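You operate a simulated robot arm through the tools that you are given. There is no shell and no other tool.

You run a simulated robot arm. Do the job below in one go: nothing can be reset, and whatever is moved stays where it is left.

Task
Put one pink scoop of stain powder in well I, lid the tub again and set cotton.
Fine: nothing spilt, scoop back, drawer in.

Only the result counts: the job must be done as asked and must still hold three seconds after the hand-in. Knocking over, shifting, dropping, spilling or breaking anything else fails it. Lids that push on must go on centred and level and be pressed home; caps that screw on are set level and turned clockwise until they are tight.

Robot
A 6-joint arm with a two-finger parallel gripper, fixed in place. Base frame: the origin is on the floor under the middle of its stand, x ahead of it, y to its left, z up. Units: mm, degrees, N and s.
With the tool pointing down near the work surface it reaches from about 280 to 680 mm from the base axis. Its first joint turns from -166.0 to 166.0 degrees. Payload 1.57 kg.
Tool frame: the origin (TCP) lies between the finger pads and is the grasp point; the fingertips stand 30 mm ahead of it; z points along the fingers, y is the line along which they close. The gripper opens to 110 mm. The fingers are 24 mm wide and 12 mm thick; the gripper's body (48 by 112 mm) begins 78 mm behind the TCP.
Orientation is that of the tool frame in the base frame, as [roll, pitch, yaw] about the fixed x, y, z axes, in that order (R = Rz(yaw) Ry(pitch) Rx(roll)). With the fingers straight down and closing along the base's y, the tool's x points along the base's -x, its y along +y and its z along -z.

Tools
- The arm moves only by the tool arm_command. Its argument "increments" is a list of rows, each a list of 7 numbers: the shift along the base's x, y, z in units of 50 mm (1.0 is 50 mm), then the turn, a rotation vector about the base's x, y, z in units of 5 degrees (1.0 is 5 degrees), then the gripper command, from -1 (shut) to 1 (fully open), values between in proportion. In form: [[tx, ty, tz, rx, ry, rz, grip], ...]. A call has 1 to 20 rows; each row shifts and turns the commanded pose from where the row before left it. A call with a number of a shift or a turn outside -1 to 1 is refused whole. A row lasts 0.2 s, in which the tool goes at most 50 mm and 8.6 degrees; a call with a longer step from one row to the next is refused whole, and so is a gripper value outside its range. Where a pose cannot be reached the arm comes as near as it can. A force on the tool above 40 N (or 10 N above the force at the start of the call, whichever is more), or a blocked arm, ends the call early, and 0.2 s more pass. Each finger travels about 108 mm/s and halts on what it meets, pressing with about 21 N; the grip force reading is that of the motor and also rises with nothing between the fingers. The clock runs only during rows and for 0.2 s after the last one: add rows that do not move to give the fingers time. It gives the time, the measured TCP pose, the force on the tool (base axes), the opening and the grip force at its end, in the units of the frame above (readings bear some noise), with the torque about the TCP (base axes, N m) and any sound that the robot's microphone picked up.
- Cameras (640 x 400 px; columns grow to the right, rows downward): "scene" is fixed at [50.2, 497.5, 1469.8]; the picture's right is [-0.79, -0.61, 0.00], its down [-0.32, 0.41, -0.86] and it looks along [0.52, -0.68, -0.52] (base axes); focal length 313 px, centre (320, 200). "wrist" rides on the gripper at [70, 16, -141] in the tool frame; the picture's right is [-0.23, 0.97, 0.00], its down [-0.86, -0.20, -0.48] and it looks along [-0.47, -0.11, 0.88] (tool axes); focal length 222 px, centre (320, 200). There is no depth. A picture from a camera that has moved, and an enlarged one, comes with that camera's place and axes in the base frame and with its lens.
- camera(camera): a new picture of that camera. No time passes.
- slide_trunk(by): moves the trunk up (or, below 0, down) by that many mm; the arm rides with it, the base frame stays. It gives what a move gives, with no picture.
- enlarge(camera, box): a new picture of the part [left, top, right, bottom] of that camera's present view, enlarged. No time passes.
- finish_job(): hands the job in; it is judged then, once.

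Places have to be worked out from the pictures, the camera data and where the tool is seen. Open the gripper and draw the arm clear of the work before you hand the job in, unless the task says otherwise.

The tools are called by a JSON object that holds its "api" and its "payload". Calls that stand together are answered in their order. arm_command: Moves the arm, as the interface text tells. Its arguments: {"type":"object","properties":{"increments":{"type":"array","items":{"type":"array","items":{"type":"number"}}}},"required":["increments"]} The other tools are called the same way: slide_trunk (by) moves the trunk up or down; camera (camera) takes a picture; enlarge (camera, box) takes an enlarged picture of a part of a camera's view; finish_job () hands the job in.

At the start:

```text
time: 0.0
eef_pos: [271.0, -239.4, 1267.5]
ee_rot: [-179.9, 0.0, -180.0]
force: [-0.5, 0.8, -0.5]
wrist_torque: [0.0, -0.01, 0.0]
grip_width: 110.1
gripper_force: 0.0
trunk travel left (down, up): [-275.0, 315.0]
```

scene: 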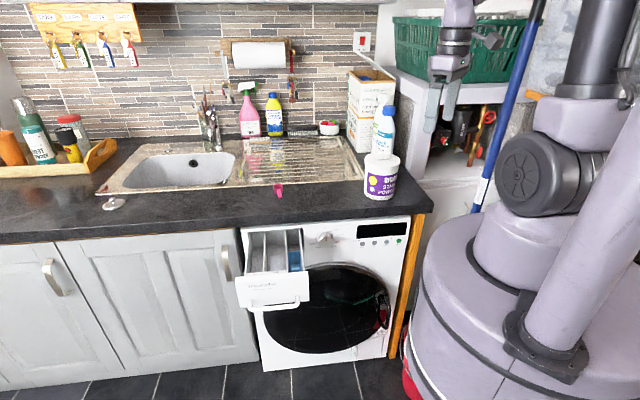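
wrist: 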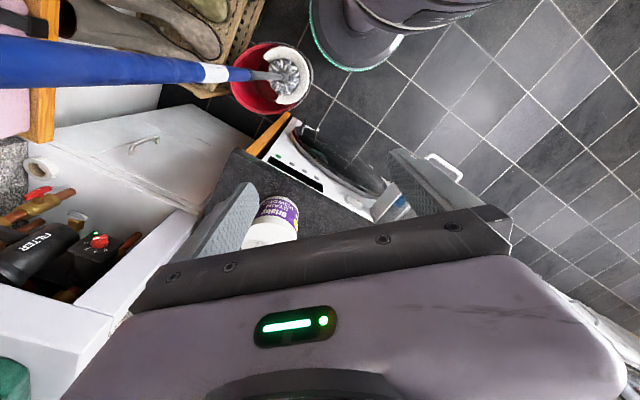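

I start by looking closely at the scene: the tub, the scoop, the drawer and the dial.

{"api": "enlarge", "payload": {"camera": "scene", "box": [220, 200, 440, 340]}}

{"api": "enlarge", "payload": {"camera": "scene", "box": [220, 60, 440, 220]}}

{"api": "enlarge", "payload": {"camera": "scene", "box": [0, 0, 220, 220]}}

```text
2.86 times, centred on (330, 270) of scene
camera zoom: at [50.2, 497.5, 1469.8], right [-0.79, -0.61, 0.0], down [-0.32, 0.41, -0.86], along [0.52, -0.68, -0.52], focal length 894 px, centre (291, 0)
```

zoom: 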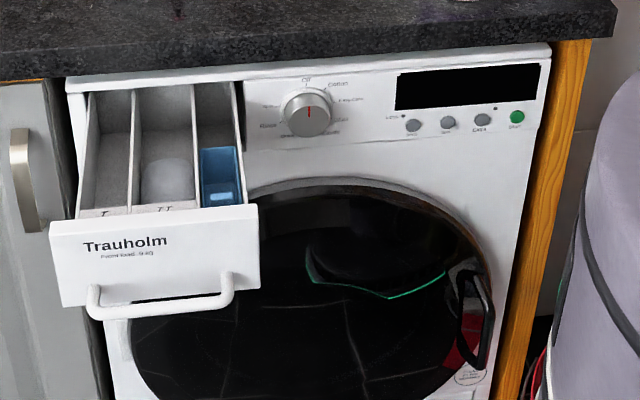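

```text
2.50 times, centred on (330, 140) of scene
camera zoom: at [50.2, 497.5, 1469.8], right [-0.79, -0.61, 0.0], down [-0.32, 0.41, -0.86], along [0.52, -0.68, -0.52], focal length 782 px, centre (295, 350)
```

zoom: 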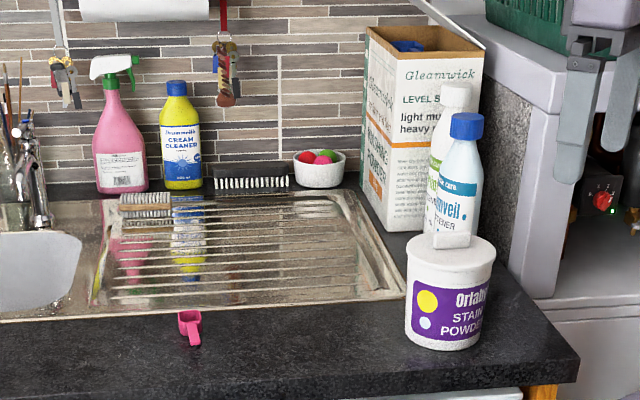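

```text
1.82 times, centred on (110, 110) of scene
camera zoom: at [50.2, 497.5, 1469.8], right [-0.79, -0.61, 0.0], down [-0.32, 0.41, -0.86], along [0.52, -0.68, -0.52], focal length 569 px, centre (702, 364)
```

zoom: 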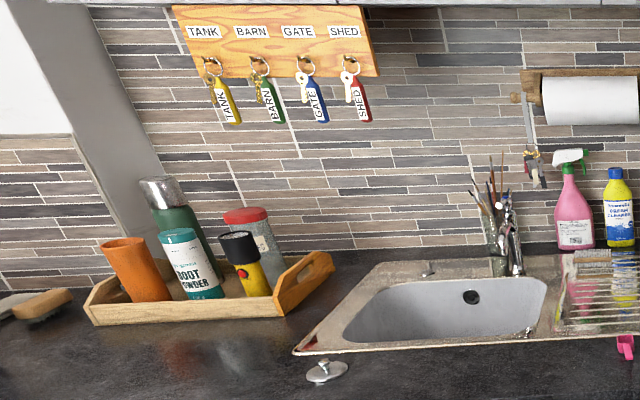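

The drawer has wells I (left in view), II and a blue insert; the tub with lid stands at the counter's end. I enlarge the dial, drawer, scoop and tub.

{"api": "enlarge", "payload": {"camera": "scene", "box": [295, 222, 359, 262]}}

{"api": "enlarge", "payload": {"camera": "scene", "box": [230, 222, 326, 282]}}

{"api": "enlarge", "payload": {"camera": "scene", "box": [250, 170, 314, 210]}}

{"api": "enlarge", "payload": {"camera": "scene", "box": [340, 140, 420, 206]}}

{"api": "enlarge", "payload": {"camera": "wrist", "box": [200, 100, 460, 260]}}

```text
10.00 times, centred on (327, 242) of scene
camera zoom: at [50.2, 497.5, 1469.8], right [-0.79, -0.61, 0.0], down [-0.32, 0.41, -0.86], along [0.52, -0.68, -0.52], focal length 3129 px, centre (250, -220)
```

zoom: 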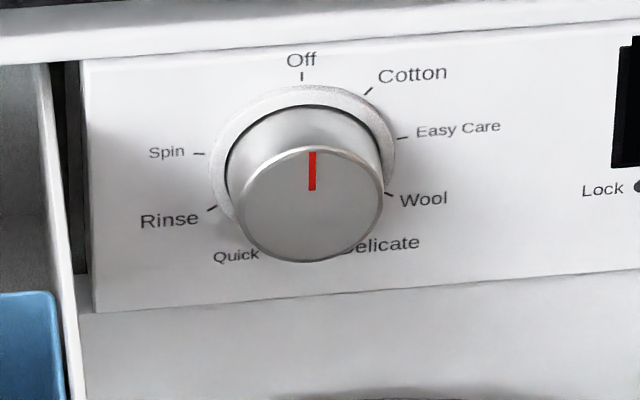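

```text
6.67 times, centred on (278, 252) of scene
camera zoom: at [50.2, 497.5, 1469.8], right [-0.79, -0.61, 0.0], down [-0.32, 0.41, -0.86], along [0.52, -0.68, -0.52], focal length 2086 px, centre (600, -147)
```

zoom: 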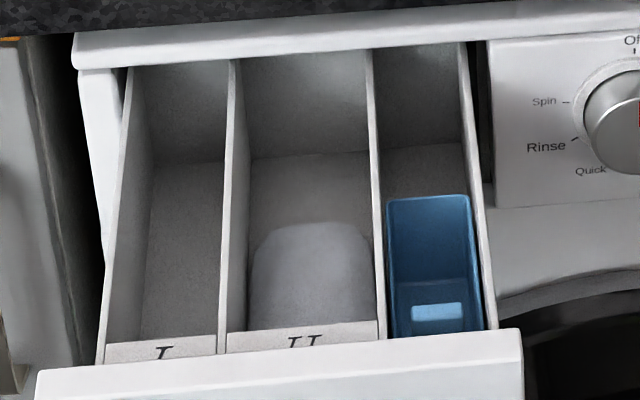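

```text
10.00 times, centred on (282, 190) of scene
camera zoom: at [50.2, 497.5, 1469.8], right [-0.79, -0.61, 0.0], down [-0.32, 0.41, -0.86], along [0.52, -0.68, -0.52], focal length 3129 px, centre (700, 300)
```

zoom: 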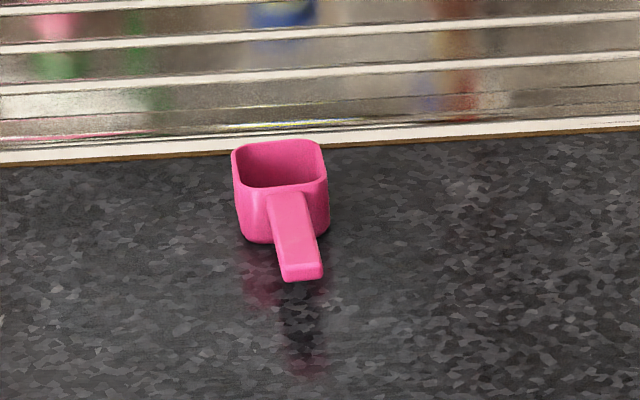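

```text
6.06 times, centred on (380, 173) of scene
camera zoom: at [50.2, 497.5, 1469.8], right [-0.79, -0.61, 0.0], down [-0.32, 0.41, -0.86], along [0.52, -0.68, -0.52], focal length 1896 px, centre (-44, 364)
```

zoom: 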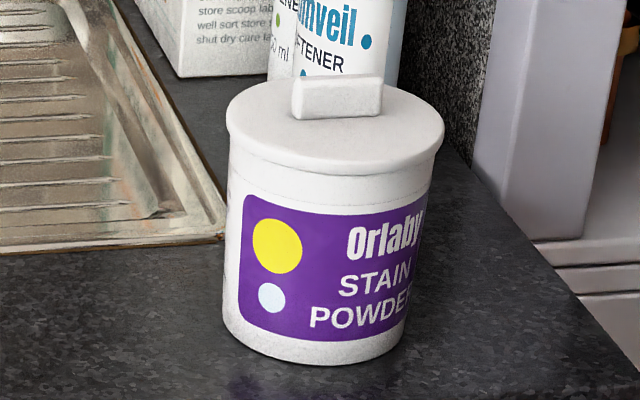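

```text
2.46 times, centred on (330, 180) of wrist
camera zoom: at [202.3, -222.2, 1408.9], right [0.23, 0.97, 0.0], down [0.86, -0.2, 0.48], along [0.47, -0.11, -0.88], focal length 547 px, centre (295, 249)
```

zoom: 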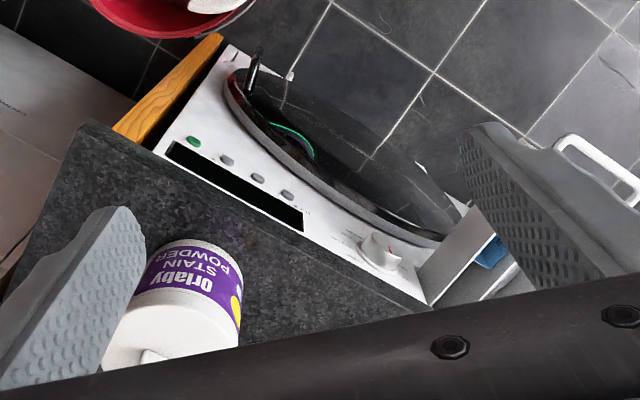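

The wrist camera sees the tub, dial and drawer only obliquely. I raise a little and turn the tool by about -45° so its axes align with the counter, then look again to triangulate.

{"api": "arm_command", "payload": {"increments": [[0.1, -0.05, 0.14, 0, 0, -0.9, 1], [0.1, -0.05, 0.14, 0, 0, -0.9, 1], [0.1, -0.05, 0.14, 0, 0, -0.9, 1], [0.1, -0.05, 0.14, 0, 0, -0.9, 1], [0.1, -0.05, 0.14, 0, 0, -0.9, 1], [0.1, -0.05, 0.14, 0, 0, -0.9, 1], [0.1, -0.05, 0.14, 0, 0, -0.9, 1], [0.1, -0.05, 0.14, 0, 0, -0.9, 1], [0.1, -0.05, 0.14, 0, 0, -0.9, 1], [0.1, -0.05, 0.14, 0, 0, -0.9, 1], [0, 0, 0, 0, 0, 0, 1]]}}

{"api": "camera", "payload": {"camera": "wrist"}}

{"api": "camera", "payload": {"camera": "scene"}}

```text
time: 2.4
eef_pos: [322.0, -263.8, 1337.2]
ee_rot: [180.0, 0.0, 135.0]
force: [0.3, -0.3, -0.2]
wrist_torque: [-0.03, 0.03, 0.02]
grip_width: 110.0
gripper_force: 0.1
trunk travel left (down, up): [-275.0, 315.0]
```

```text
taken
camera wrist: at [284.1, -202.4, 1478.3], right [0.85, 0.53, 0.0], down [0.46, -0.75, 0.48], along [0.25, -0.41, -0.88], focal length 222 px, centre (320, 200)
```

wrist: 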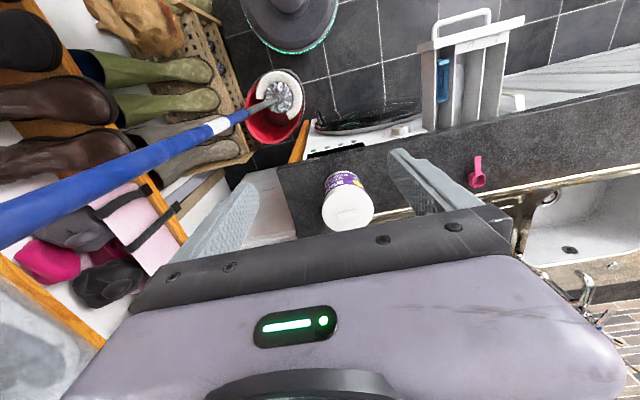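

```text
taken
```

scene: 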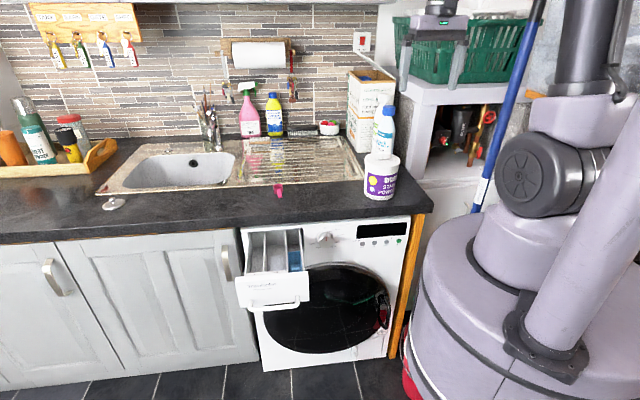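

Now the tub, scoop, dial and drawer are all in the wrist view. I enlarge these for triangulation.

{"api": "enlarge", "payload": {"camera": "wrist", "box": [400, 0, 560, 100]}}

{"api": "enlarge", "payload": {"camera": "wrist", "box": [440, 130, 520, 210]}}

{"api": "enlarge", "payload": {"camera": "wrist", "box": [280, 100, 440, 240]}}

{"api": "enlarge", "payload": {"camera": "wrist", "box": [360, 80, 480, 155]}}

```text
4.00 times, centred on (480, 50) of wrist
camera zoom: at [284.1, -202.4, 1478.3], right [0.85, 0.53, 0.0], down [0.46, -0.75, 0.48], along [0.25, -0.41, -0.88], focal length 888 px, centre (-320, 800)
```

zoom: 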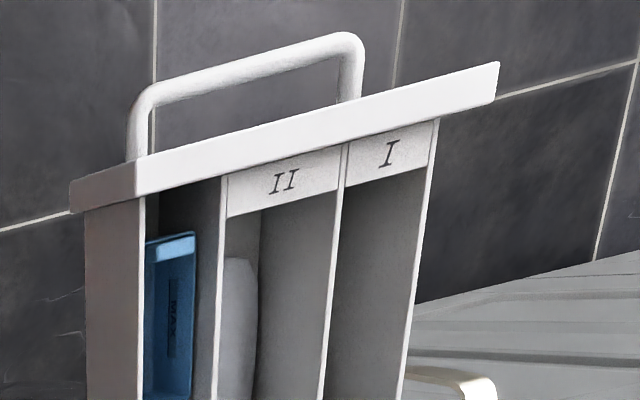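

```text
5.00 times, centred on (480, 170) of wrist
camera zoom: at [284.1, -202.4, 1478.3], right [0.85, 0.53, 0.0], down [0.46, -0.75, 0.48], along [0.25, -0.41, -0.88], focal length 1111 px, centre (-480, 350)
```

zoom: 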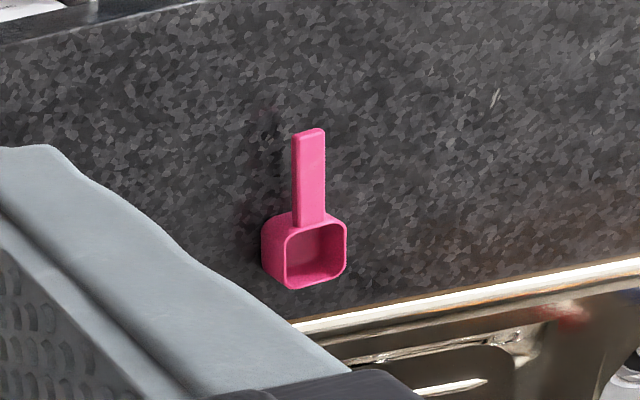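

```text
2.86 times, centred on (360, 170) of wrist
camera zoom: at [284.1, -202.4, 1478.3], right [0.85, 0.53, 0.0], down [0.46, -0.75, 0.48], along [0.25, -0.41, -0.88], focal length 635 px, centre (206, 286)
```

zoom: 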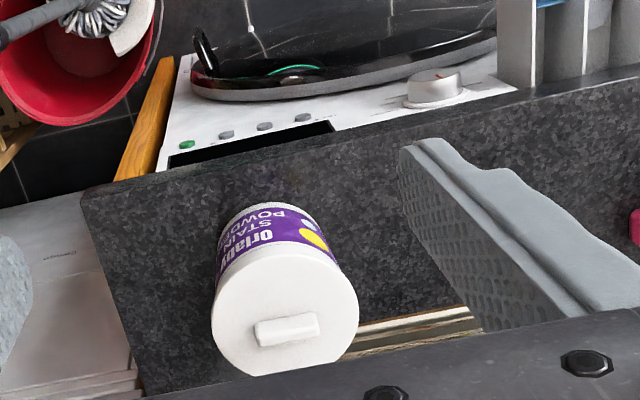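

```text
5.33 times, centred on (420, 118) of wrist
camera zoom: at [284.1, -202.4, 1478.3], right [0.85, 0.53, 0.0], down [0.46, -0.75, 0.48], along [0.25, -0.41, -0.88], focal length 1185 px, centre (-213, 640)
```

zoom: 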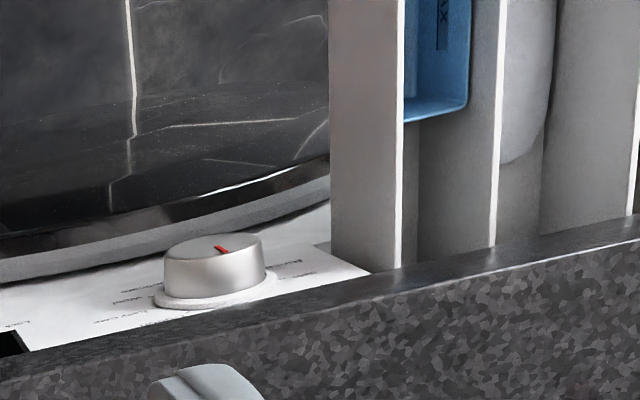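

Triangulating: tub lid centre ≈ [470,-386,1050], scoop rim ≈ [766,-185,936] with handle tip ≈ [714,-142,931], dial ≈ [551,-187,790], "I" label ≈ [603,91,820], counter top z ≈ 912, counter edge direction ≈ 44°. The scoop is far out, so I check reach by hovering above it at a safe height.

{"api": "arm_command", "payload": {"increments": [[0.756, 0.228, -0.25, 0, 0, 0, 1], [0.756, 0.228, -0.25, 0, 0, 0, 1], [0.756, 0.228, -0.25, 0, 0, 0, 1], [0.756, 0.228, -0.25, 0, 0, 0, 1], [0.756, 0.228, -0.25, 0, 0, 0, 1], [0.756, 0.228, -0.25, 0, 0, 0, 1], [0.756, 0.228, -0.25, 0, 0, 0, 1], [0.756, 0.228, -0.25, 0, 0, 0, 1], [0.756, 0.228, -0.25, 0, 0, 0, 1], [0.756, 0.228, -0.25, 0, 0, 0, 1], [0, 0, 0, 0, 0, 0, 1]]}}

{"api": "camera", "payload": {"camera": "wrist"}}

{"api": "camera", "payload": {"camera": "scene"}}

```text
time: 4.8
eef_pos: [658.5, -134.3, 1206.5]
ee_rot: [179.8, 0.0, 134.9]
force: [0.3, 0.4, -0.3]
wrist_torque: [0.03, -0.01, 0.01]
grip_width: 110.0
gripper_force: 0.1
out of reach, approached as far as the arm can: row 9, 10
trunk travel left (down, up): [-275.0, 315.0]
```

```text
taken
camera wrist: at [620.7, -72.3, 1347.1], right [0.85, 0.53, 0.0], down [0.46, -0.75, 0.48], along [0.25, -0.41, -0.88], focal length 222 px, centre (320, 200)
```

wrist: 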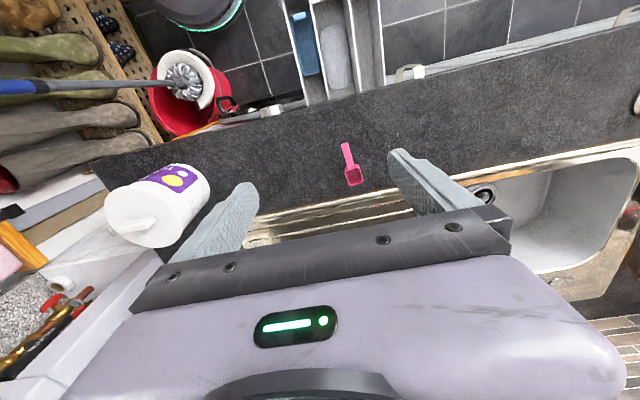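

```text
taken
```

scene: 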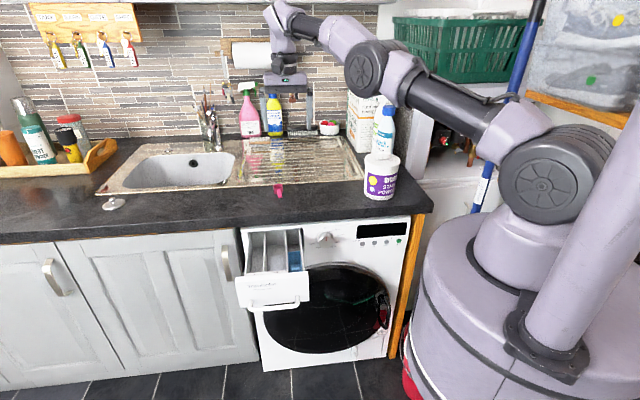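

Reach at this height tops out at radius ≈672; lower down it should grow. I take an enlarged view of the scoop from here to refine its position.

{"api": "enlarge", "payload": {"camera": "wrist", "box": [302, 120, 398, 200]}}

{"api": "enlarge", "payload": {"camera": "wrist", "box": [250, 0, 450, 125]}}

{"api": "enlarge", "payload": {"camera": "wrist", "box": [80, 140, 240, 260]}}

```text
5.00 times, centred on (350, 160) of wrist
camera zoom: at [620.7, -72.3, 1347.1], right [0.85, 0.53, 0.0], down [0.46, -0.75, 0.48], along [0.25, -0.41, -0.88], focal length 1111 px, centre (170, 400)
```

zoom: 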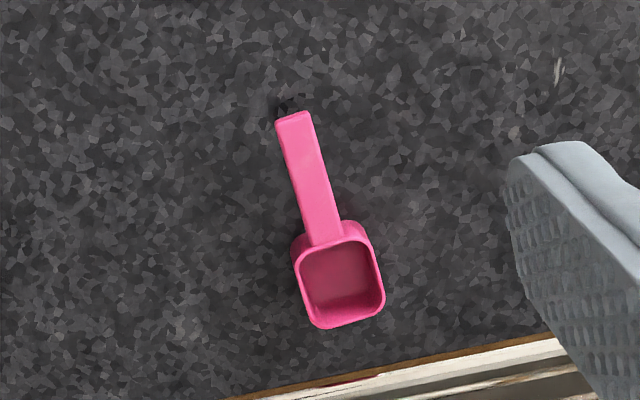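

```text
3.20 times, centred on (350, 62) of wrist
camera zoom: at [620.7, -72.3, 1347.1], right [0.85, 0.53, 0.0], down [0.46, -0.75, 0.48], along [0.25, -0.41, -0.88], focal length 711 px, centre (224, 640)
```

zoom: 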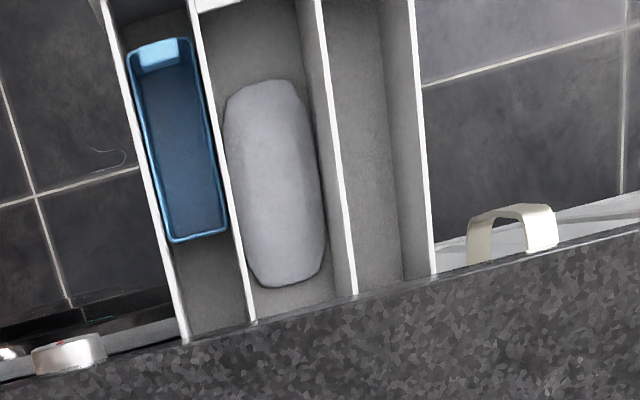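

```text
3.33 times, centred on (160, 200) of wrist
camera zoom: at [620.7, -72.3, 1347.1], right [0.85, 0.53, 0.0], down [0.46, -0.75, 0.48], along [0.25, -0.41, -0.88], focal length 740 px, centre (853, 200)
```

zoom: 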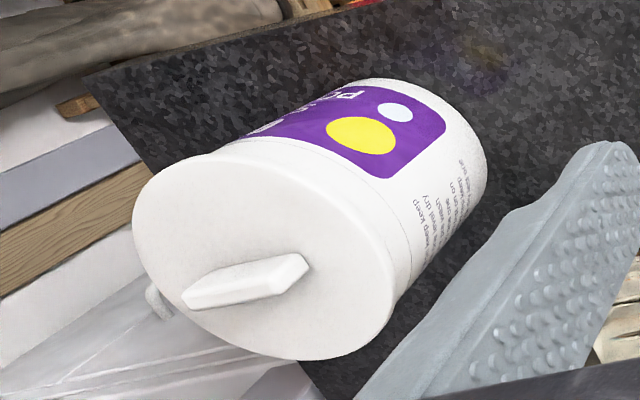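

Scoop rim is at ≈[770,-185,935], handle tip ≈[718,-141,927], handle heading ≈-40°. I lower to z≈1010 (tips 970, well above the scoop) and push outward to see how far the tool reaches pointing straight down.

{"api": "arm_command", "payload": {"increments": [[0, 0, -0.8, 0, 0, 0, 1], [0, 0, -0.8, 0, 0, 0, 1], [0, 0, -0.8, 0, 0, 0, 1], [0, 0, -0.8, 0, 0, 0, 1], [0, 0, -0.8, 0, 0, 0, 1], [0, 0, 0, 0, 0, 0, 1], [0.3, -0.06, 0, 0, 0, 0, 1], [0.3, -0.06, 0, 0, 0, 0, 1], [0, 0, 0, 0, 0, 0, 1]]}}

```text
time: 6.8
eef_pos: [679.0, -136.0, 1007.9]
ee_rot: [179.9, 0.0, 135.0]
force: [-0.7, 0.2, 0.2]
wrist_torque: [-0.02, -0.01, 0.0]
grip_width: 109.7
gripper_force: 0.0
out of reach, approached as far as the arm can: row 8
trunk travel left (down, up): [-275.0, 315.0]
```

Straight down, the arm tops out at ≈693 mm, so the scoop (grasp point ≈745 mm) needs a tilted tool. First I'll deal with the tub lid: rise, then hover above the tub to look at it.

{"api": "arm_command", "payload": {"increments": [[-0.1, -0.1, 0.9, 0, 0, 0, 1], [-0.2, -0.2, 0.9, 0, 0, 0, 1], [-0.4, -0.4, 0.7, 0, 0, 0, 1], [-0.5, -0.5, 0.6, 0, 0, 0, 1], [-0.5, -0.6, 0.4, 0, 0, 0, 1], [-0.5, -0.6, 0, 0, 0, 0, 1], [-0.5, -0.6, 0, 0, 0, 0, 1], [-0.5, -0.6, 0, 0, 0, 0, 1], [-0.5, -0.6, 0, 0, 0, 0, 1], [-0.35, -0.5, 0, 0, 0, 0, 1], [0, -0.2, 0, 0, 0, 0, 1], [0, 0, 0, 0, 0, 0, 1]]}}

{"api": "camera", "payload": {"camera": "wrist"}}

{"api": "camera", "payload": {"camera": "scene"}}

```text
time: 9.4
eef_pos: [475.6, -380.3, 1181.5]
ee_rot: [180.0, 0.0, 135.0]
force: [0.0, -0.5, -0.8]
wrist_torque: [-0.04, 0.01, 0.03]
grip_width: 109.8
gripper_force: 0.0
trunk travel left (down, up): [-275.0, 315.0]
```

```text
taken
camera wrist: at [437.5, -319.5, 1322.8], right [0.85, 0.53, 0.0], down [0.46, -0.75, 0.48], along [0.25, -0.41, -0.88], focal length 222 px, centre (320, 200)
```

wrist: 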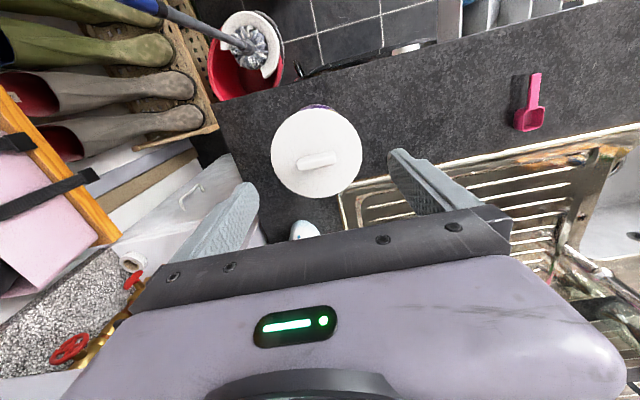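

```text
taken
```

scene: 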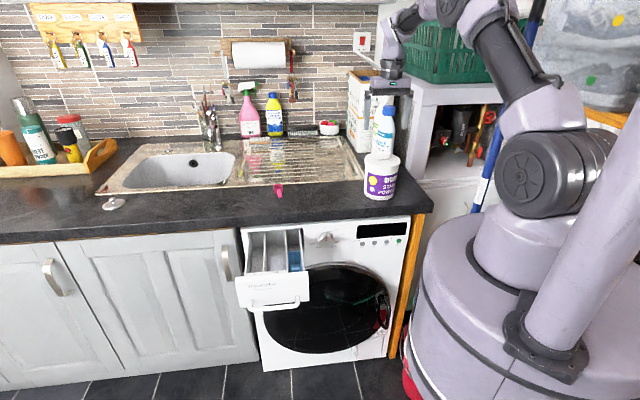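

I see a white bottle top close beyond the tub in the wrist view; I enlarge to judge its clearance and the lid bar's exact place.

{"api": "enlarge", "payload": {"camera": "wrist", "box": [240, 90, 400, 250]}}

{"api": "enlarge", "payload": {"camera": "scene", "box": [330, 60, 430, 210]}}

```text
2.50 times, centred on (320, 170) of wrist
camera zoom: at [437.5, -319.5, 1322.8], right [0.85, 0.53, 0.0], down [0.46, -0.75, 0.48], along [0.25, -0.41, -0.88], focal length 555 px, centre (320, 275)
```

zoom: 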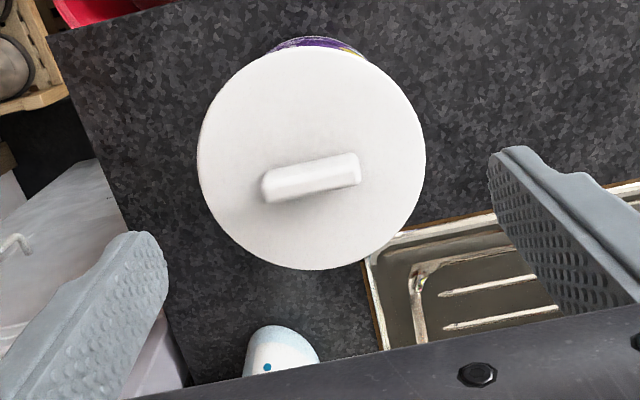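

```text
2.67 times, centred on (380, 135) of scene
camera zoom: at [50.2, 497.5, 1469.8], right [-0.79, -0.61, 0.0], down [-0.32, 0.41, -0.86], along [0.52, -0.68, -0.52], focal length 834 px, centre (160, 373)
```

zoom: 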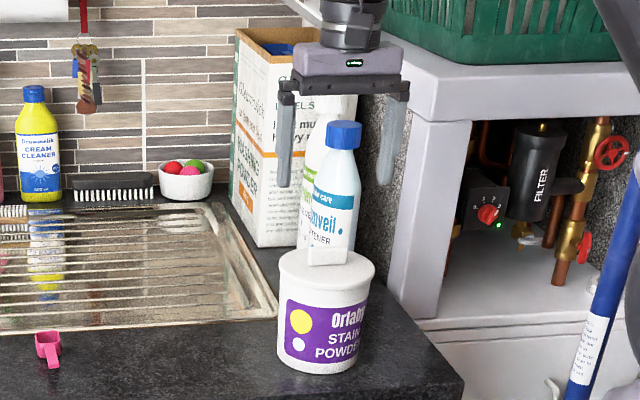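

The lid centre is at ≈[480,-396], bar parallel to the fingers' closing line (45°), about 48 mm long; the bottles stand beyond n≈680, clear of the 48 mm wide gripper body. I narrow the fingers to ≈70 mm and come down to z≈1095 to check.

{"api": "arm_command", "payload": {"increments": [[0.05, -0.17, 0, 0, 0, 0, 0.27], [0.05, -0.17, -0.3, 0, 0, 0, 0.27], [0, 0, -0.5, 0, 0, 0, 0.27], [0, 0, -0.5, 0, 0, 0, 0.27], [0, 0, -0.42, 0, 0, 0, 0.27], [0, 0, 0, 0, 0, 0, 0.27]]}}

{"api": "camera", "payload": {"camera": "wrist"}}

{"api": "enlarge", "payload": {"camera": "scene", "box": [340, 80, 420, 210]}}

```text
time: 10.8
eef_pos: [479.2, -400.6, 1095.7]
ee_rot: [-179.9, 0.0, 135.1]
force: [0.0, -0.4, -0.6]
wrist_torque: [0.03, 0.0, 0.01]
grip_width: 69.8
gripper_force: 0.1
trunk travel left (down, up): [-275.0, 315.0]
```

```text
taken
camera wrist: at [441.7, -338.8, 1238.0], right [0.85, 0.53, 0.0], down [0.46, -0.75, 0.48], along [0.25, -0.41, -0.88], focal length 222 px, centre (320, 200)
```

wrist: 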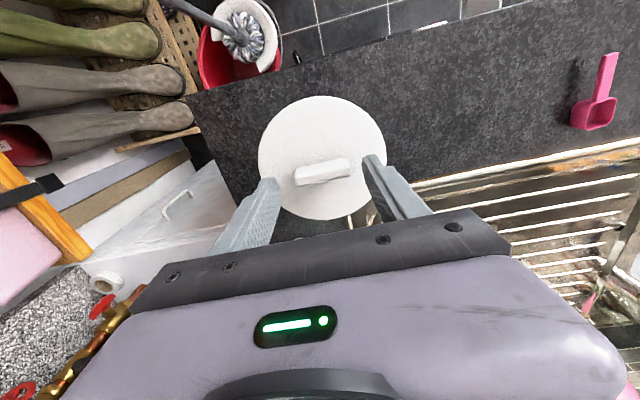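

```text
3.08 times, centred on (380, 145) of scene
camera zoom: at [50.2, 497.5, 1469.8], right [-0.79, -0.61, 0.0], down [-0.32, 0.41, -0.86], along [0.52, -0.68, -0.52], focal length 963 px, centre (135, 369)
```

zoom: 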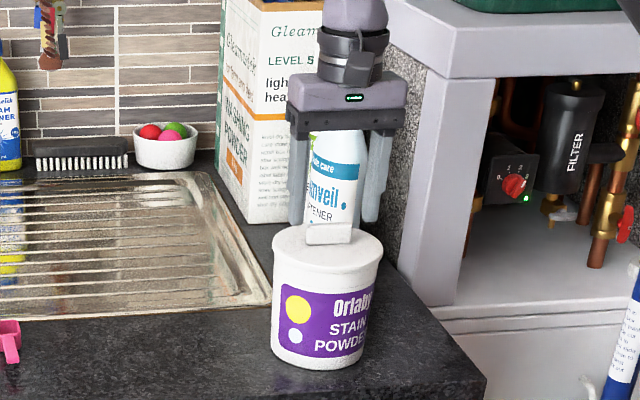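

{"api": "enlarge", "payload": {"camera": "wrist", "box": [240, 80, 400, 240]}}

{"api": "enlarge", "payload": {"camera": "scene", "box": [360, 115, 408, 165]}}

```text
2.50 times, centred on (320, 160) of wrist
camera zoom: at [441.7, -338.8, 1238.0], right [0.85, 0.53, 0.0], down [0.46, -0.75, 0.48], along [0.25, -0.41, -0.88], focal length 555 px, centre (320, 300)
```

zoom: 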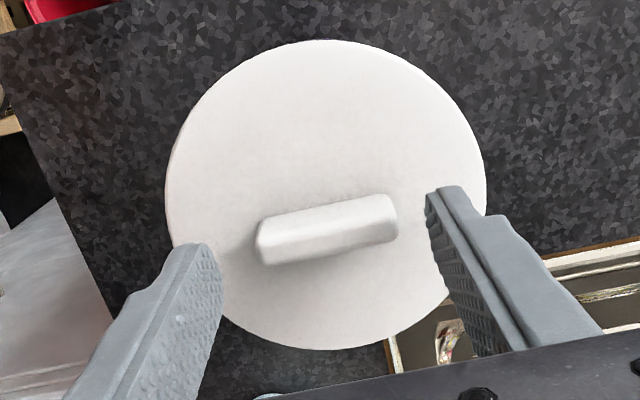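

```text
8.00 times, centred on (384, 140) of scene
camera zoom: at [50.2, 497.5, 1469.8], right [-0.79, -0.61, 0.0], down [-0.32, 0.41, -0.86], along [0.52, -0.68, -0.52], focal length 2503 px, centre (-192, 680)
```

zoom: 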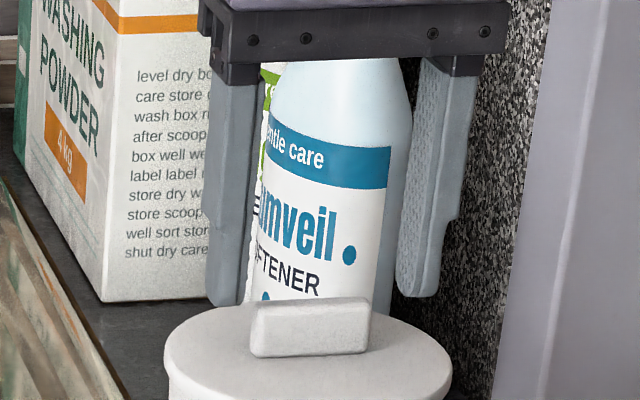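

The bar centre appears ≈7 mm toward the robot from the TCP, so I shift by (-2,+7.5) and lower to z≈1083, then check again.

{"api": "arm_command", "payload": {"increments": [[-0.04, 0.15, 0, 0, 0, 0, 0.27], [0, 0, -0.12, 0, 0, 0, 0.27], [0, 0, -0.12, 0, 0, 0, 0.27], [0, 0, 0, 0, 0, 0, 0.27]]}}

{"api": "enlarge", "payload": {"camera": "wrist", "box": [240, 80, 400, 240]}}

{"api": "enlarge", "payload": {"camera": "scene", "box": [360, 125, 408, 165]}}

```text
time: 11.8
eef_pos: [478.5, -392.8, 1083.3]
ee_rot: [179.9, 0.0, 134.9]
force: [1.1, 0.5, -1.1]
wrist_torque: [0.0, -0.01, -0.01]
grip_width: 69.6
gripper_force: 0.1
trunk travel left (down, up): [-275.0, 315.0]
```

```text
2.50 times, centred on (320, 160) of wrist
camera zoom: at [441.1, -330.1, 1224.8], right [0.85, 0.53, 0.0], down [0.46, -0.75, 0.48], along [0.25, -0.41, -0.88], focal length 555 px, centre (320, 300)
```

zoom: 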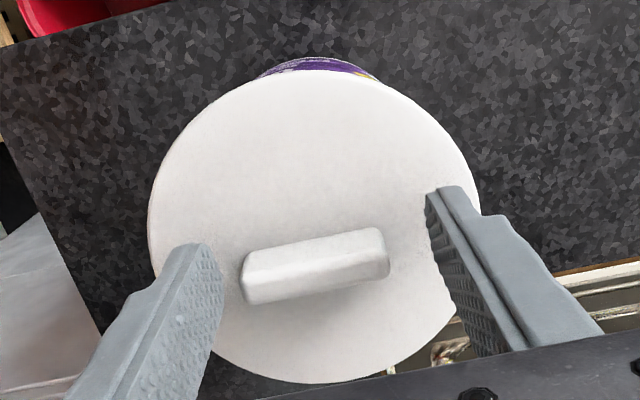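

```text
10.00 times, centred on (384, 145) of scene
camera zoom: at [50.2, 497.5, 1469.8], right [-0.79, -0.61, 0.0], down [-0.32, 0.41, -0.86], along [0.52, -0.68, -0.52], focal length 3129 px, centre (-320, 750)
```

zoom: 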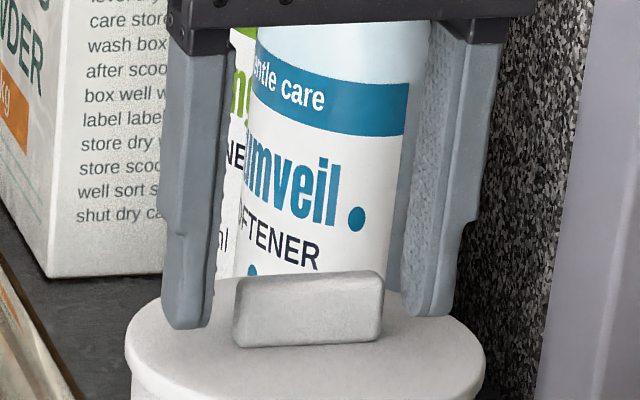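

Tips are about 8 mm above the lid and straddle the bar evenly. I lower 6 mm and close on the bar.

{"api": "arm_command", "payload": {"increments": [[-0.02, 0.02, -0.06, 0, 0, 0, 0.27], [0, 0, -0.06, 0, 0, 0, 0.27], [0, 0, 0, 0, 0, 0, -1], [0, 0, 0, 0, 0, 0, -1], [0, 0, 0, 0, 0, 0, -1], [0, 0, 0, 0, 0, 0, -1]]}}

{"api": "enlarge", "payload": {"camera": "scene", "box": [360, 125, 408, 165]}}

{"api": "enlarge", "payload": {"camera": "wrist", "box": [240, 80, 400, 240]}}

```text
time: 13.2
eef_pos: [476.8, -390.3, 1078.0]
ee_rot: [-180.0, 0.0, 135.1]
force: [-0.3, 0.1, -0.6]
wrist_torque: [-0.03, -0.03, -0.01]
grip_width: 48.7
gripper_force: 21.5
trunk travel left (down, up): [-275.0, 315.0]
heard: snap
```

```text
10.00 times, centred on (384, 145) of scene
camera zoom: at [50.2, 497.5, 1469.8], right [-0.79, -0.61, 0.0], down [-0.32, 0.41, -0.86], along [0.52, -0.68, -0.52], focal length 3129 px, centre (-320, 750)
```

zoom: 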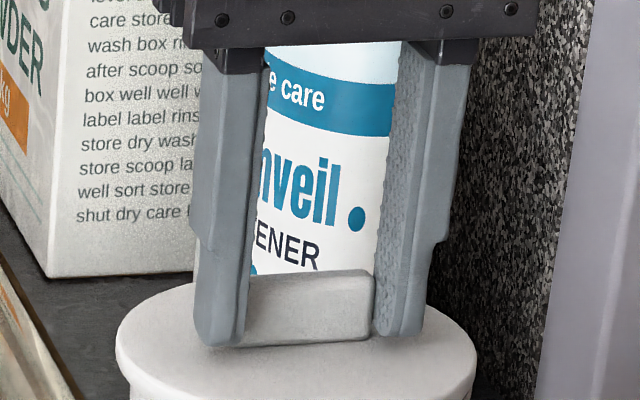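

```text
2.50 times, centred on (320, 160) of wrist
camera zoom: at [439.2, -328.8, 1219.2], right [0.85, 0.53, 0.0], down [0.46, -0.75, 0.48], along [0.25, -0.41, -0.88], focal length 555 px, centre (320, 300)
```

zoom: 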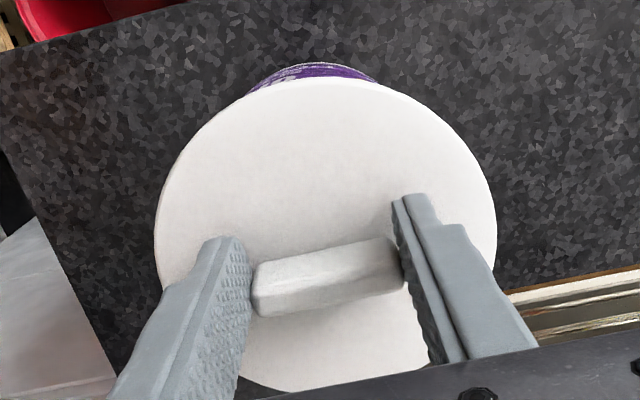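

The microphone heard a snap and the lid slid about 3 mm as the fingers centred it. I check whether the tub itself stayed put.

{"api": "enlarge", "payload": {"camera": "scene", "box": [340, 140, 420, 206]}}

```text
6.06 times, centred on (380, 173) of scene
camera zoom: at [50.2, 497.5, 1469.8], right [-0.79, -0.61, 0.0], down [-0.32, 0.41, -0.86], along [0.52, -0.68, -0.52], focal length 1896 px, centre (-44, 364)
```

zoom: 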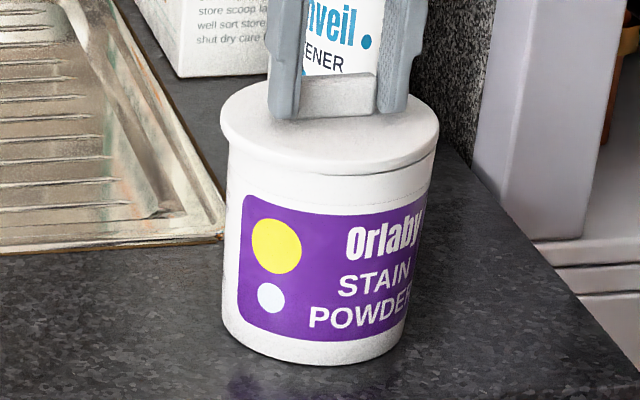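

The tub hasn't moved; the lid popped loose and slid ≈3.5 mm along +c. I lift it straight up.

{"api": "arm_command", "payload": {"increments": [[0, 0, 0.1, 0, 0, 0, -1], [0, 0, 0.1, 0, 0, 0, -1], [0, 0, 0.2, 0, 0, 0, -1], [0, 0, 0.3, 0, 0, 0, -1], [0, 0, 0.4, 0, 0, 0, -1], [0, 0, 0.5, 0, 0, 0, -1], [0, 0, 0.4, 0, 0, 0, -1], [0, 0, 0, 0, 0, 0, -1]]}}

{"api": "camera", "payload": {"camera": "scene"}}

{"api": "enlarge", "payload": {"camera": "scene", "box": [330, 100, 426, 206]}}

{"api": "camera", "payload": {"camera": "wrist"}}

```text
time: 15.0
eef_pos: [477.1, -391.5, 1179.0]
ee_rot: [179.9, 0.0, 135.0]
force: [-0.1, 0.6, 0.7]
wrist_torque: [0.01, 0.03, 0.01]
grip_width: 48.7
gripper_force: 20.8
trunk travel left (down, up): [-275.0, 315.0]
```

```text
taken
```

scene: 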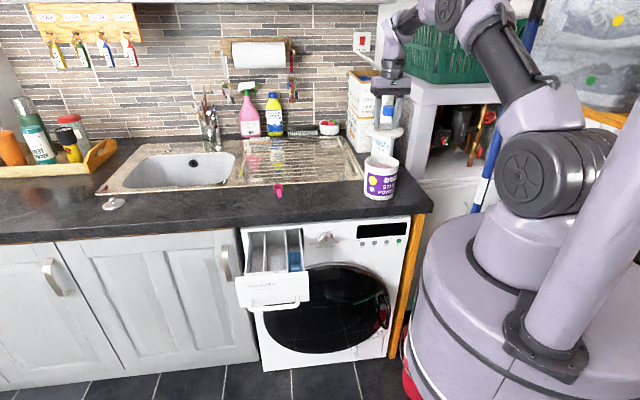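

```text
3.77 times, centred on (378, 153) of scene
camera zoom: at [50.2, 497.5, 1469.8], right [-0.79, -0.61, 0.0], down [-0.32, 0.41, -0.86], along [0.52, -0.68, -0.52], focal length 1181 px, centre (101, 377)
```

zoom: 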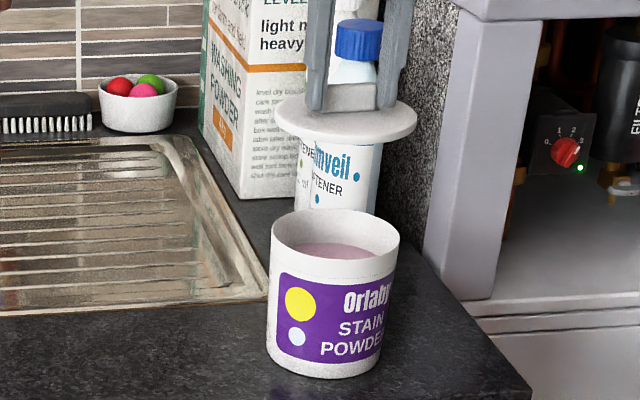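

```text
taken
camera wrist: at [440.3, -330.3, 1321.2], right [0.85, 0.53, 0.0], down [0.46, -0.75, 0.48], along [0.25, -0.41, -0.88], focal length 222 px, centre (320, 200)
```

wrist: 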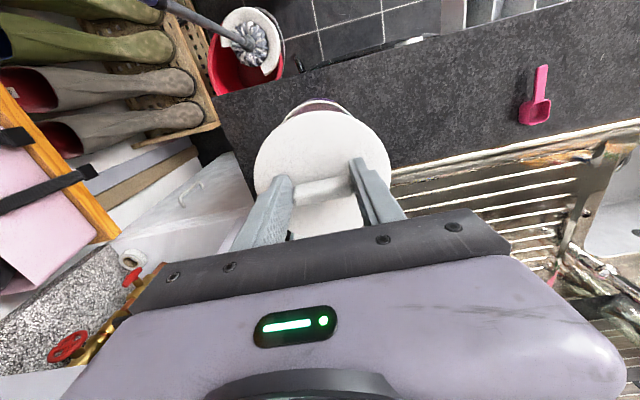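

Lid is off, pink powder visible inside the tub. I carry the lid to free counter at about [585,-292] and lower it to just above the surface.

{"api": "arm_command", "payload": {"increments": [[0.4, 0.37, 0, 0, 0, 0, -1], [0.5, 0.46, 0, 0, 0, 0, -1], [0.6, 0.55, 0, 0, 0, 0, -1], [0.5, 0.46, -0.2, 0, 0, 0, -1], [0.16, 0.15, -0.6, 0, 0, 0, -1], [0, 0, -0.8, 0, 0, 0, -1], [0, 0, -0.8, 0, 0, 0, -1], [0, 0, -0.8, 0, 0, 0, -1], [0, 0, -0.6, 0, 0, 0, -1], [0, 0, -0.3, 0, 0, 0, -1], [0, 0, 0, 0, 0, 0, -1]]}}

{"api": "enlarge", "payload": {"camera": "scene", "box": [290, 100, 418, 210]}}

{"api": "camera", "payload": {"camera": "wrist"}}

```text
time: 17.4
eef_pos: [585.7, -291.0, 973.8]
ee_rot: [-180.0, -0.1, 135.0]
force: [1.0, -0.6, 0.1]
wrist_torque: [-0.02, -0.02, -0.01]
grip_width: 48.5
gripper_force: 21.5
trunk travel left (down, up): [-275.0, 315.0]
```

```text
3.64 times, centred on (354, 155) of scene
camera zoom: at [50.2, 497.5, 1469.8], right [-0.79, -0.61, 0.0], down [-0.32, 0.41, -0.86], along [0.52, -0.68, -0.52], focal length 1138 px, centre (196, 364)
```

zoom: 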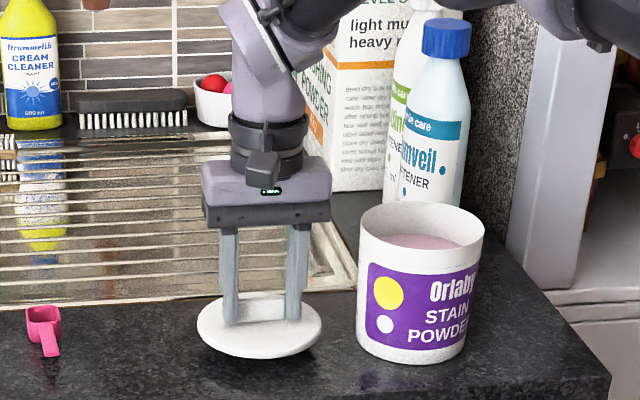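

```text
taken
camera wrist: at [547.2, -228.8, 1114.6], right [0.85, 0.53, 0.0], down [0.46, -0.75, 0.48], along [0.25, -0.41, -0.88], focal length 222 px, centre (320, 200)
```

wrist: 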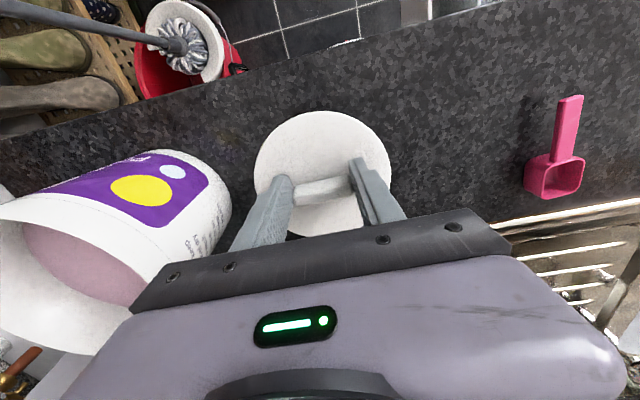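

The lid hovers over clear counter. I lower in small steps while watching the force.

{"api": "arm_command", "payload": {"increments": [[0, 0, -0.08, 0, 0, 0, -1], [0, 0, -0.08, 0, 0, 0, -1], [0, 0, -0.06, 0, 0, 0, -1], [0, 0, 0, 0, 0, 0, -1]]}}

{"api": "enlarge", "payload": {"camera": "scene", "box": [315, 150, 395, 210]}}

```text
time: 18.4
eef_pos: [583.5, -290.8, 962.8]
ee_rot: [-180.0, -0.1, 135.0]
force: [0.3, -1.1, 0.1]
wrist_torque: [-0.02, 0.02, 0.01]
grip_width: 48.5
gripper_force: 21.4
trunk travel left (down, up): [-275.0, 315.0]
```

```text
6.67 times, centred on (355, 180) of scene
camera zoom: at [50.2, 497.5, 1469.8], right [-0.79, -0.61, 0.0], down [-0.32, 0.41, -0.86], along [0.52, -0.68, -0.52], focal length 2086 px, centre (87, 333)
```

zoom: 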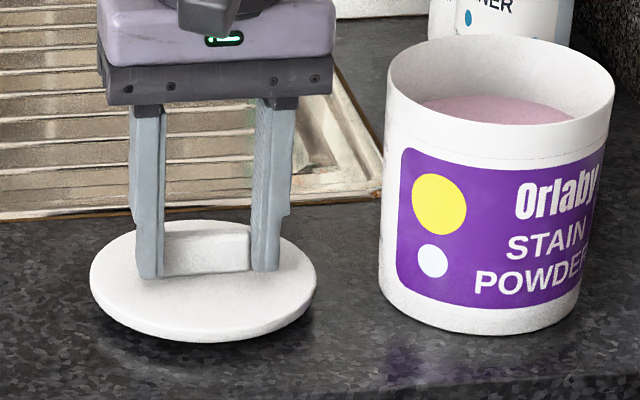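

{"api": "arm_command", "payload": {"increments": [[0, 0, -0.06, 0, 0, 0, -1], [0, 0, -0.06, 0, 0, 0, -1], [0, 0, 0, 0, 0, 0, -1]]}}

{"api": "enlarge", "payload": {"camera": "scene", "box": [315, 150, 395, 210]}}

```text
time: 19.2
eef_pos: [585.1, -291.5, 956.4]
ee_rot: [180.0, 0.1, 135.1]
force: [-0.3, -0.1, 0.1]
wrist_torque: [0.02, -0.01, 0.01]
grip_width: 48.6
gripper_force: 21.1
trunk travel left (down, up): [-275.0, 315.0]
```

```text
6.67 times, centred on (355, 180) of scene
camera zoom: at [50.2, 497.5, 1469.8], right [-0.79, -0.61, 0.0], down [-0.32, 0.41, -0.86], along [0.52, -0.68, -0.52], focal length 2086 px, centre (87, 333)
```

zoom: 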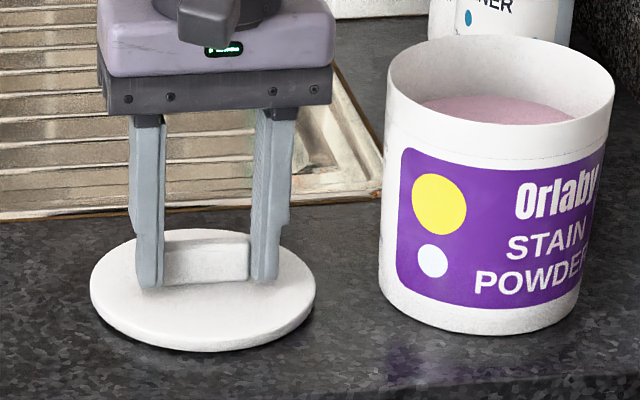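

Nearly touching; I go down in 1.5 mm steps.

{"api": "arm_command", "payload": {"increments": [[0, 0, -0.03, 0, 0, 0, -1], [0, 0, 0, 0, 0, 0, -1]]}}

{"api": "arm_command", "payload": {"increments": [[0, 0, -0.03, 0, 0, 0, -1], [0, 0, 0, 0, 0, 0, -1]]}}

```text
time: 19.8
eef_pos: [585.0, -291.1, 955.4]
ee_rot: [179.9, 0.0, 135.1]
force: [-0.2, -0.1, -0.2]
wrist_torque: [-0.04, 0.01, -0.01]
grip_width: 48.6
gripper_force: 20.8
trunk travel left (down, up): [-275.0, 315.0]
```

```text
time: 20.4
eef_pos: [584.8, -292.6, 954.0]
ee_rot: [180.0, 0.0, 135.0]
force: [-1.1, -2.5, 5.9]
wrist_torque: [-0.03, -0.1, -0.04]
grip_width: 48.6
gripper_force: 20.9
trunk travel left (down, up): [-275.0, 315.0]
```

Contact felt (5.9 N). I open the fingers to 70 mm and rise clear.

{"api": "arm_command", "payload": {"increments": [[0, 0, 0.01, 0, 0, 0, -0.05], [0, 0, 0, 0, 0, 0, 0.1], [0, 0, 0, 0, 0, 0, 0.27], [0, 0, 0.3, 0, 0, 0, 0.27], [0, 0, 0.6, 0, 0, 0, 0.27], [0, 0, 0.8, 0, 0, 0, 0.27], [0, 0, 0.8, 0, 0, 0, 0.27], [0, 0, 0.8, 0, 0, 0, 0.27], [0, 0, 0.8, 0, 0, 0, 0.27], [0, 0, 0, 0, 0, 0, 0.27]]}}

{"api": "camera", "payload": {"camera": "wrist"}}

{"api": "camera", "payload": {"camera": "scene"}}

```text
time: 22.6
eef_pos: [585.9, -291.0, 1156.9]
ee_rot: [180.0, 0.0, 135.1]
force: [0.6, -0.5, 0.6]
wrist_torque: [0.03, -0.01, 0.01]
grip_width: 70.0
gripper_force: 0.1
trunk travel left (down, up): [-275.0, 315.0]
```

```text
taken
camera wrist: at [548.3, -230.1, 1297.9], right [0.85, 0.53, 0.0], down [0.46, -0.75, 0.48], along [0.25, -0.41, -0.88], focal length 222 px, centre (320, 200)
```

wrist: 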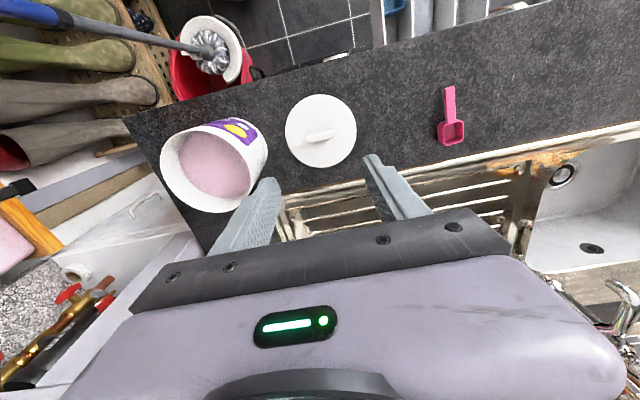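

```text
taken
```

scene: 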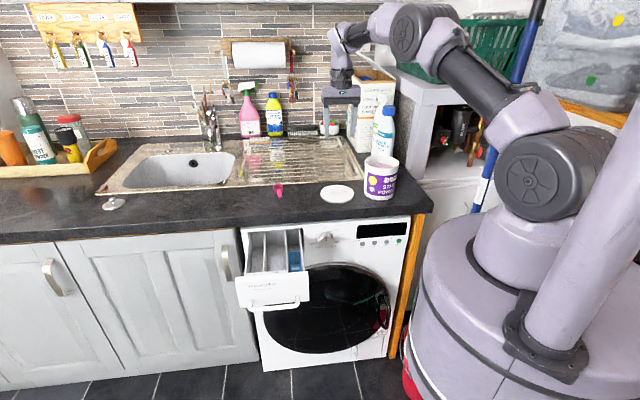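

The lid rests on the counter. I look into the open tub to judge the powder depth and tub geometry.

{"api": "enlarge", "payload": {"camera": "wrist", "box": [145, 100, 285, 220]}}

{"api": "enlarge", "payload": {"camera": "scene", "box": [350, 145, 414, 205]}}

{"api": "enlarge", "payload": {"camera": "wrist", "box": [410, 70, 490, 160]}}

```text
3.33 times, centred on (215, 160) of wrist
camera zoom: at [548.3, -230.1, 1297.9], right [0.85, 0.53, 0.0], down [0.46, -0.75, 0.48], along [0.25, -0.41, -0.88], focal length 740 px, centre (670, 333)
```

zoom: 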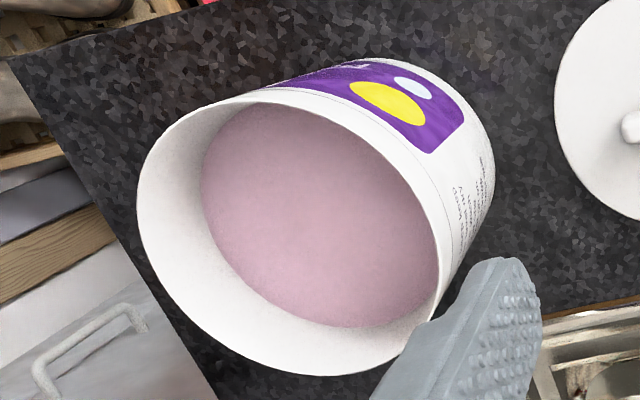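

```text
6.67 times, centred on (382, 175) of scene
camera zoom: at [50.2, 497.5, 1469.8], right [-0.79, -0.61, 0.0], down [-0.32, 0.41, -0.86], along [0.52, -0.68, -0.52], focal length 2086 px, centre (-93, 367)
```

zoom: 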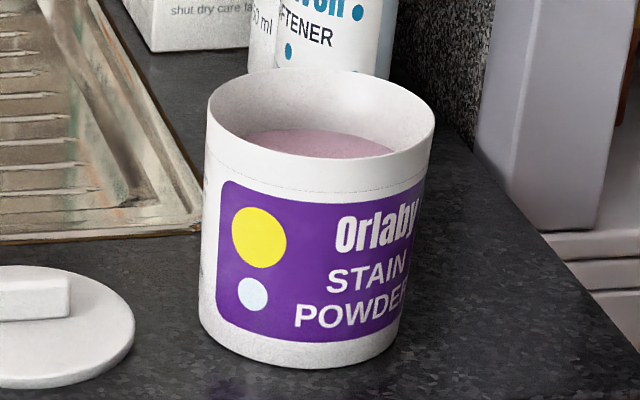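

```text
4.44 times, centred on (450, 115) of wrist
camera zoom: at [548.3, -230.1, 1297.9], right [0.85, 0.53, 0.0], down [0.46, -0.75, 0.48], along [0.25, -0.41, -0.88], focal length 987 px, centre (-258, 578)
```

zoom: 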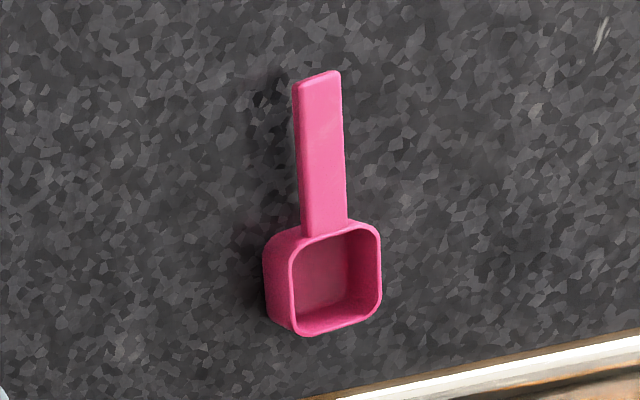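

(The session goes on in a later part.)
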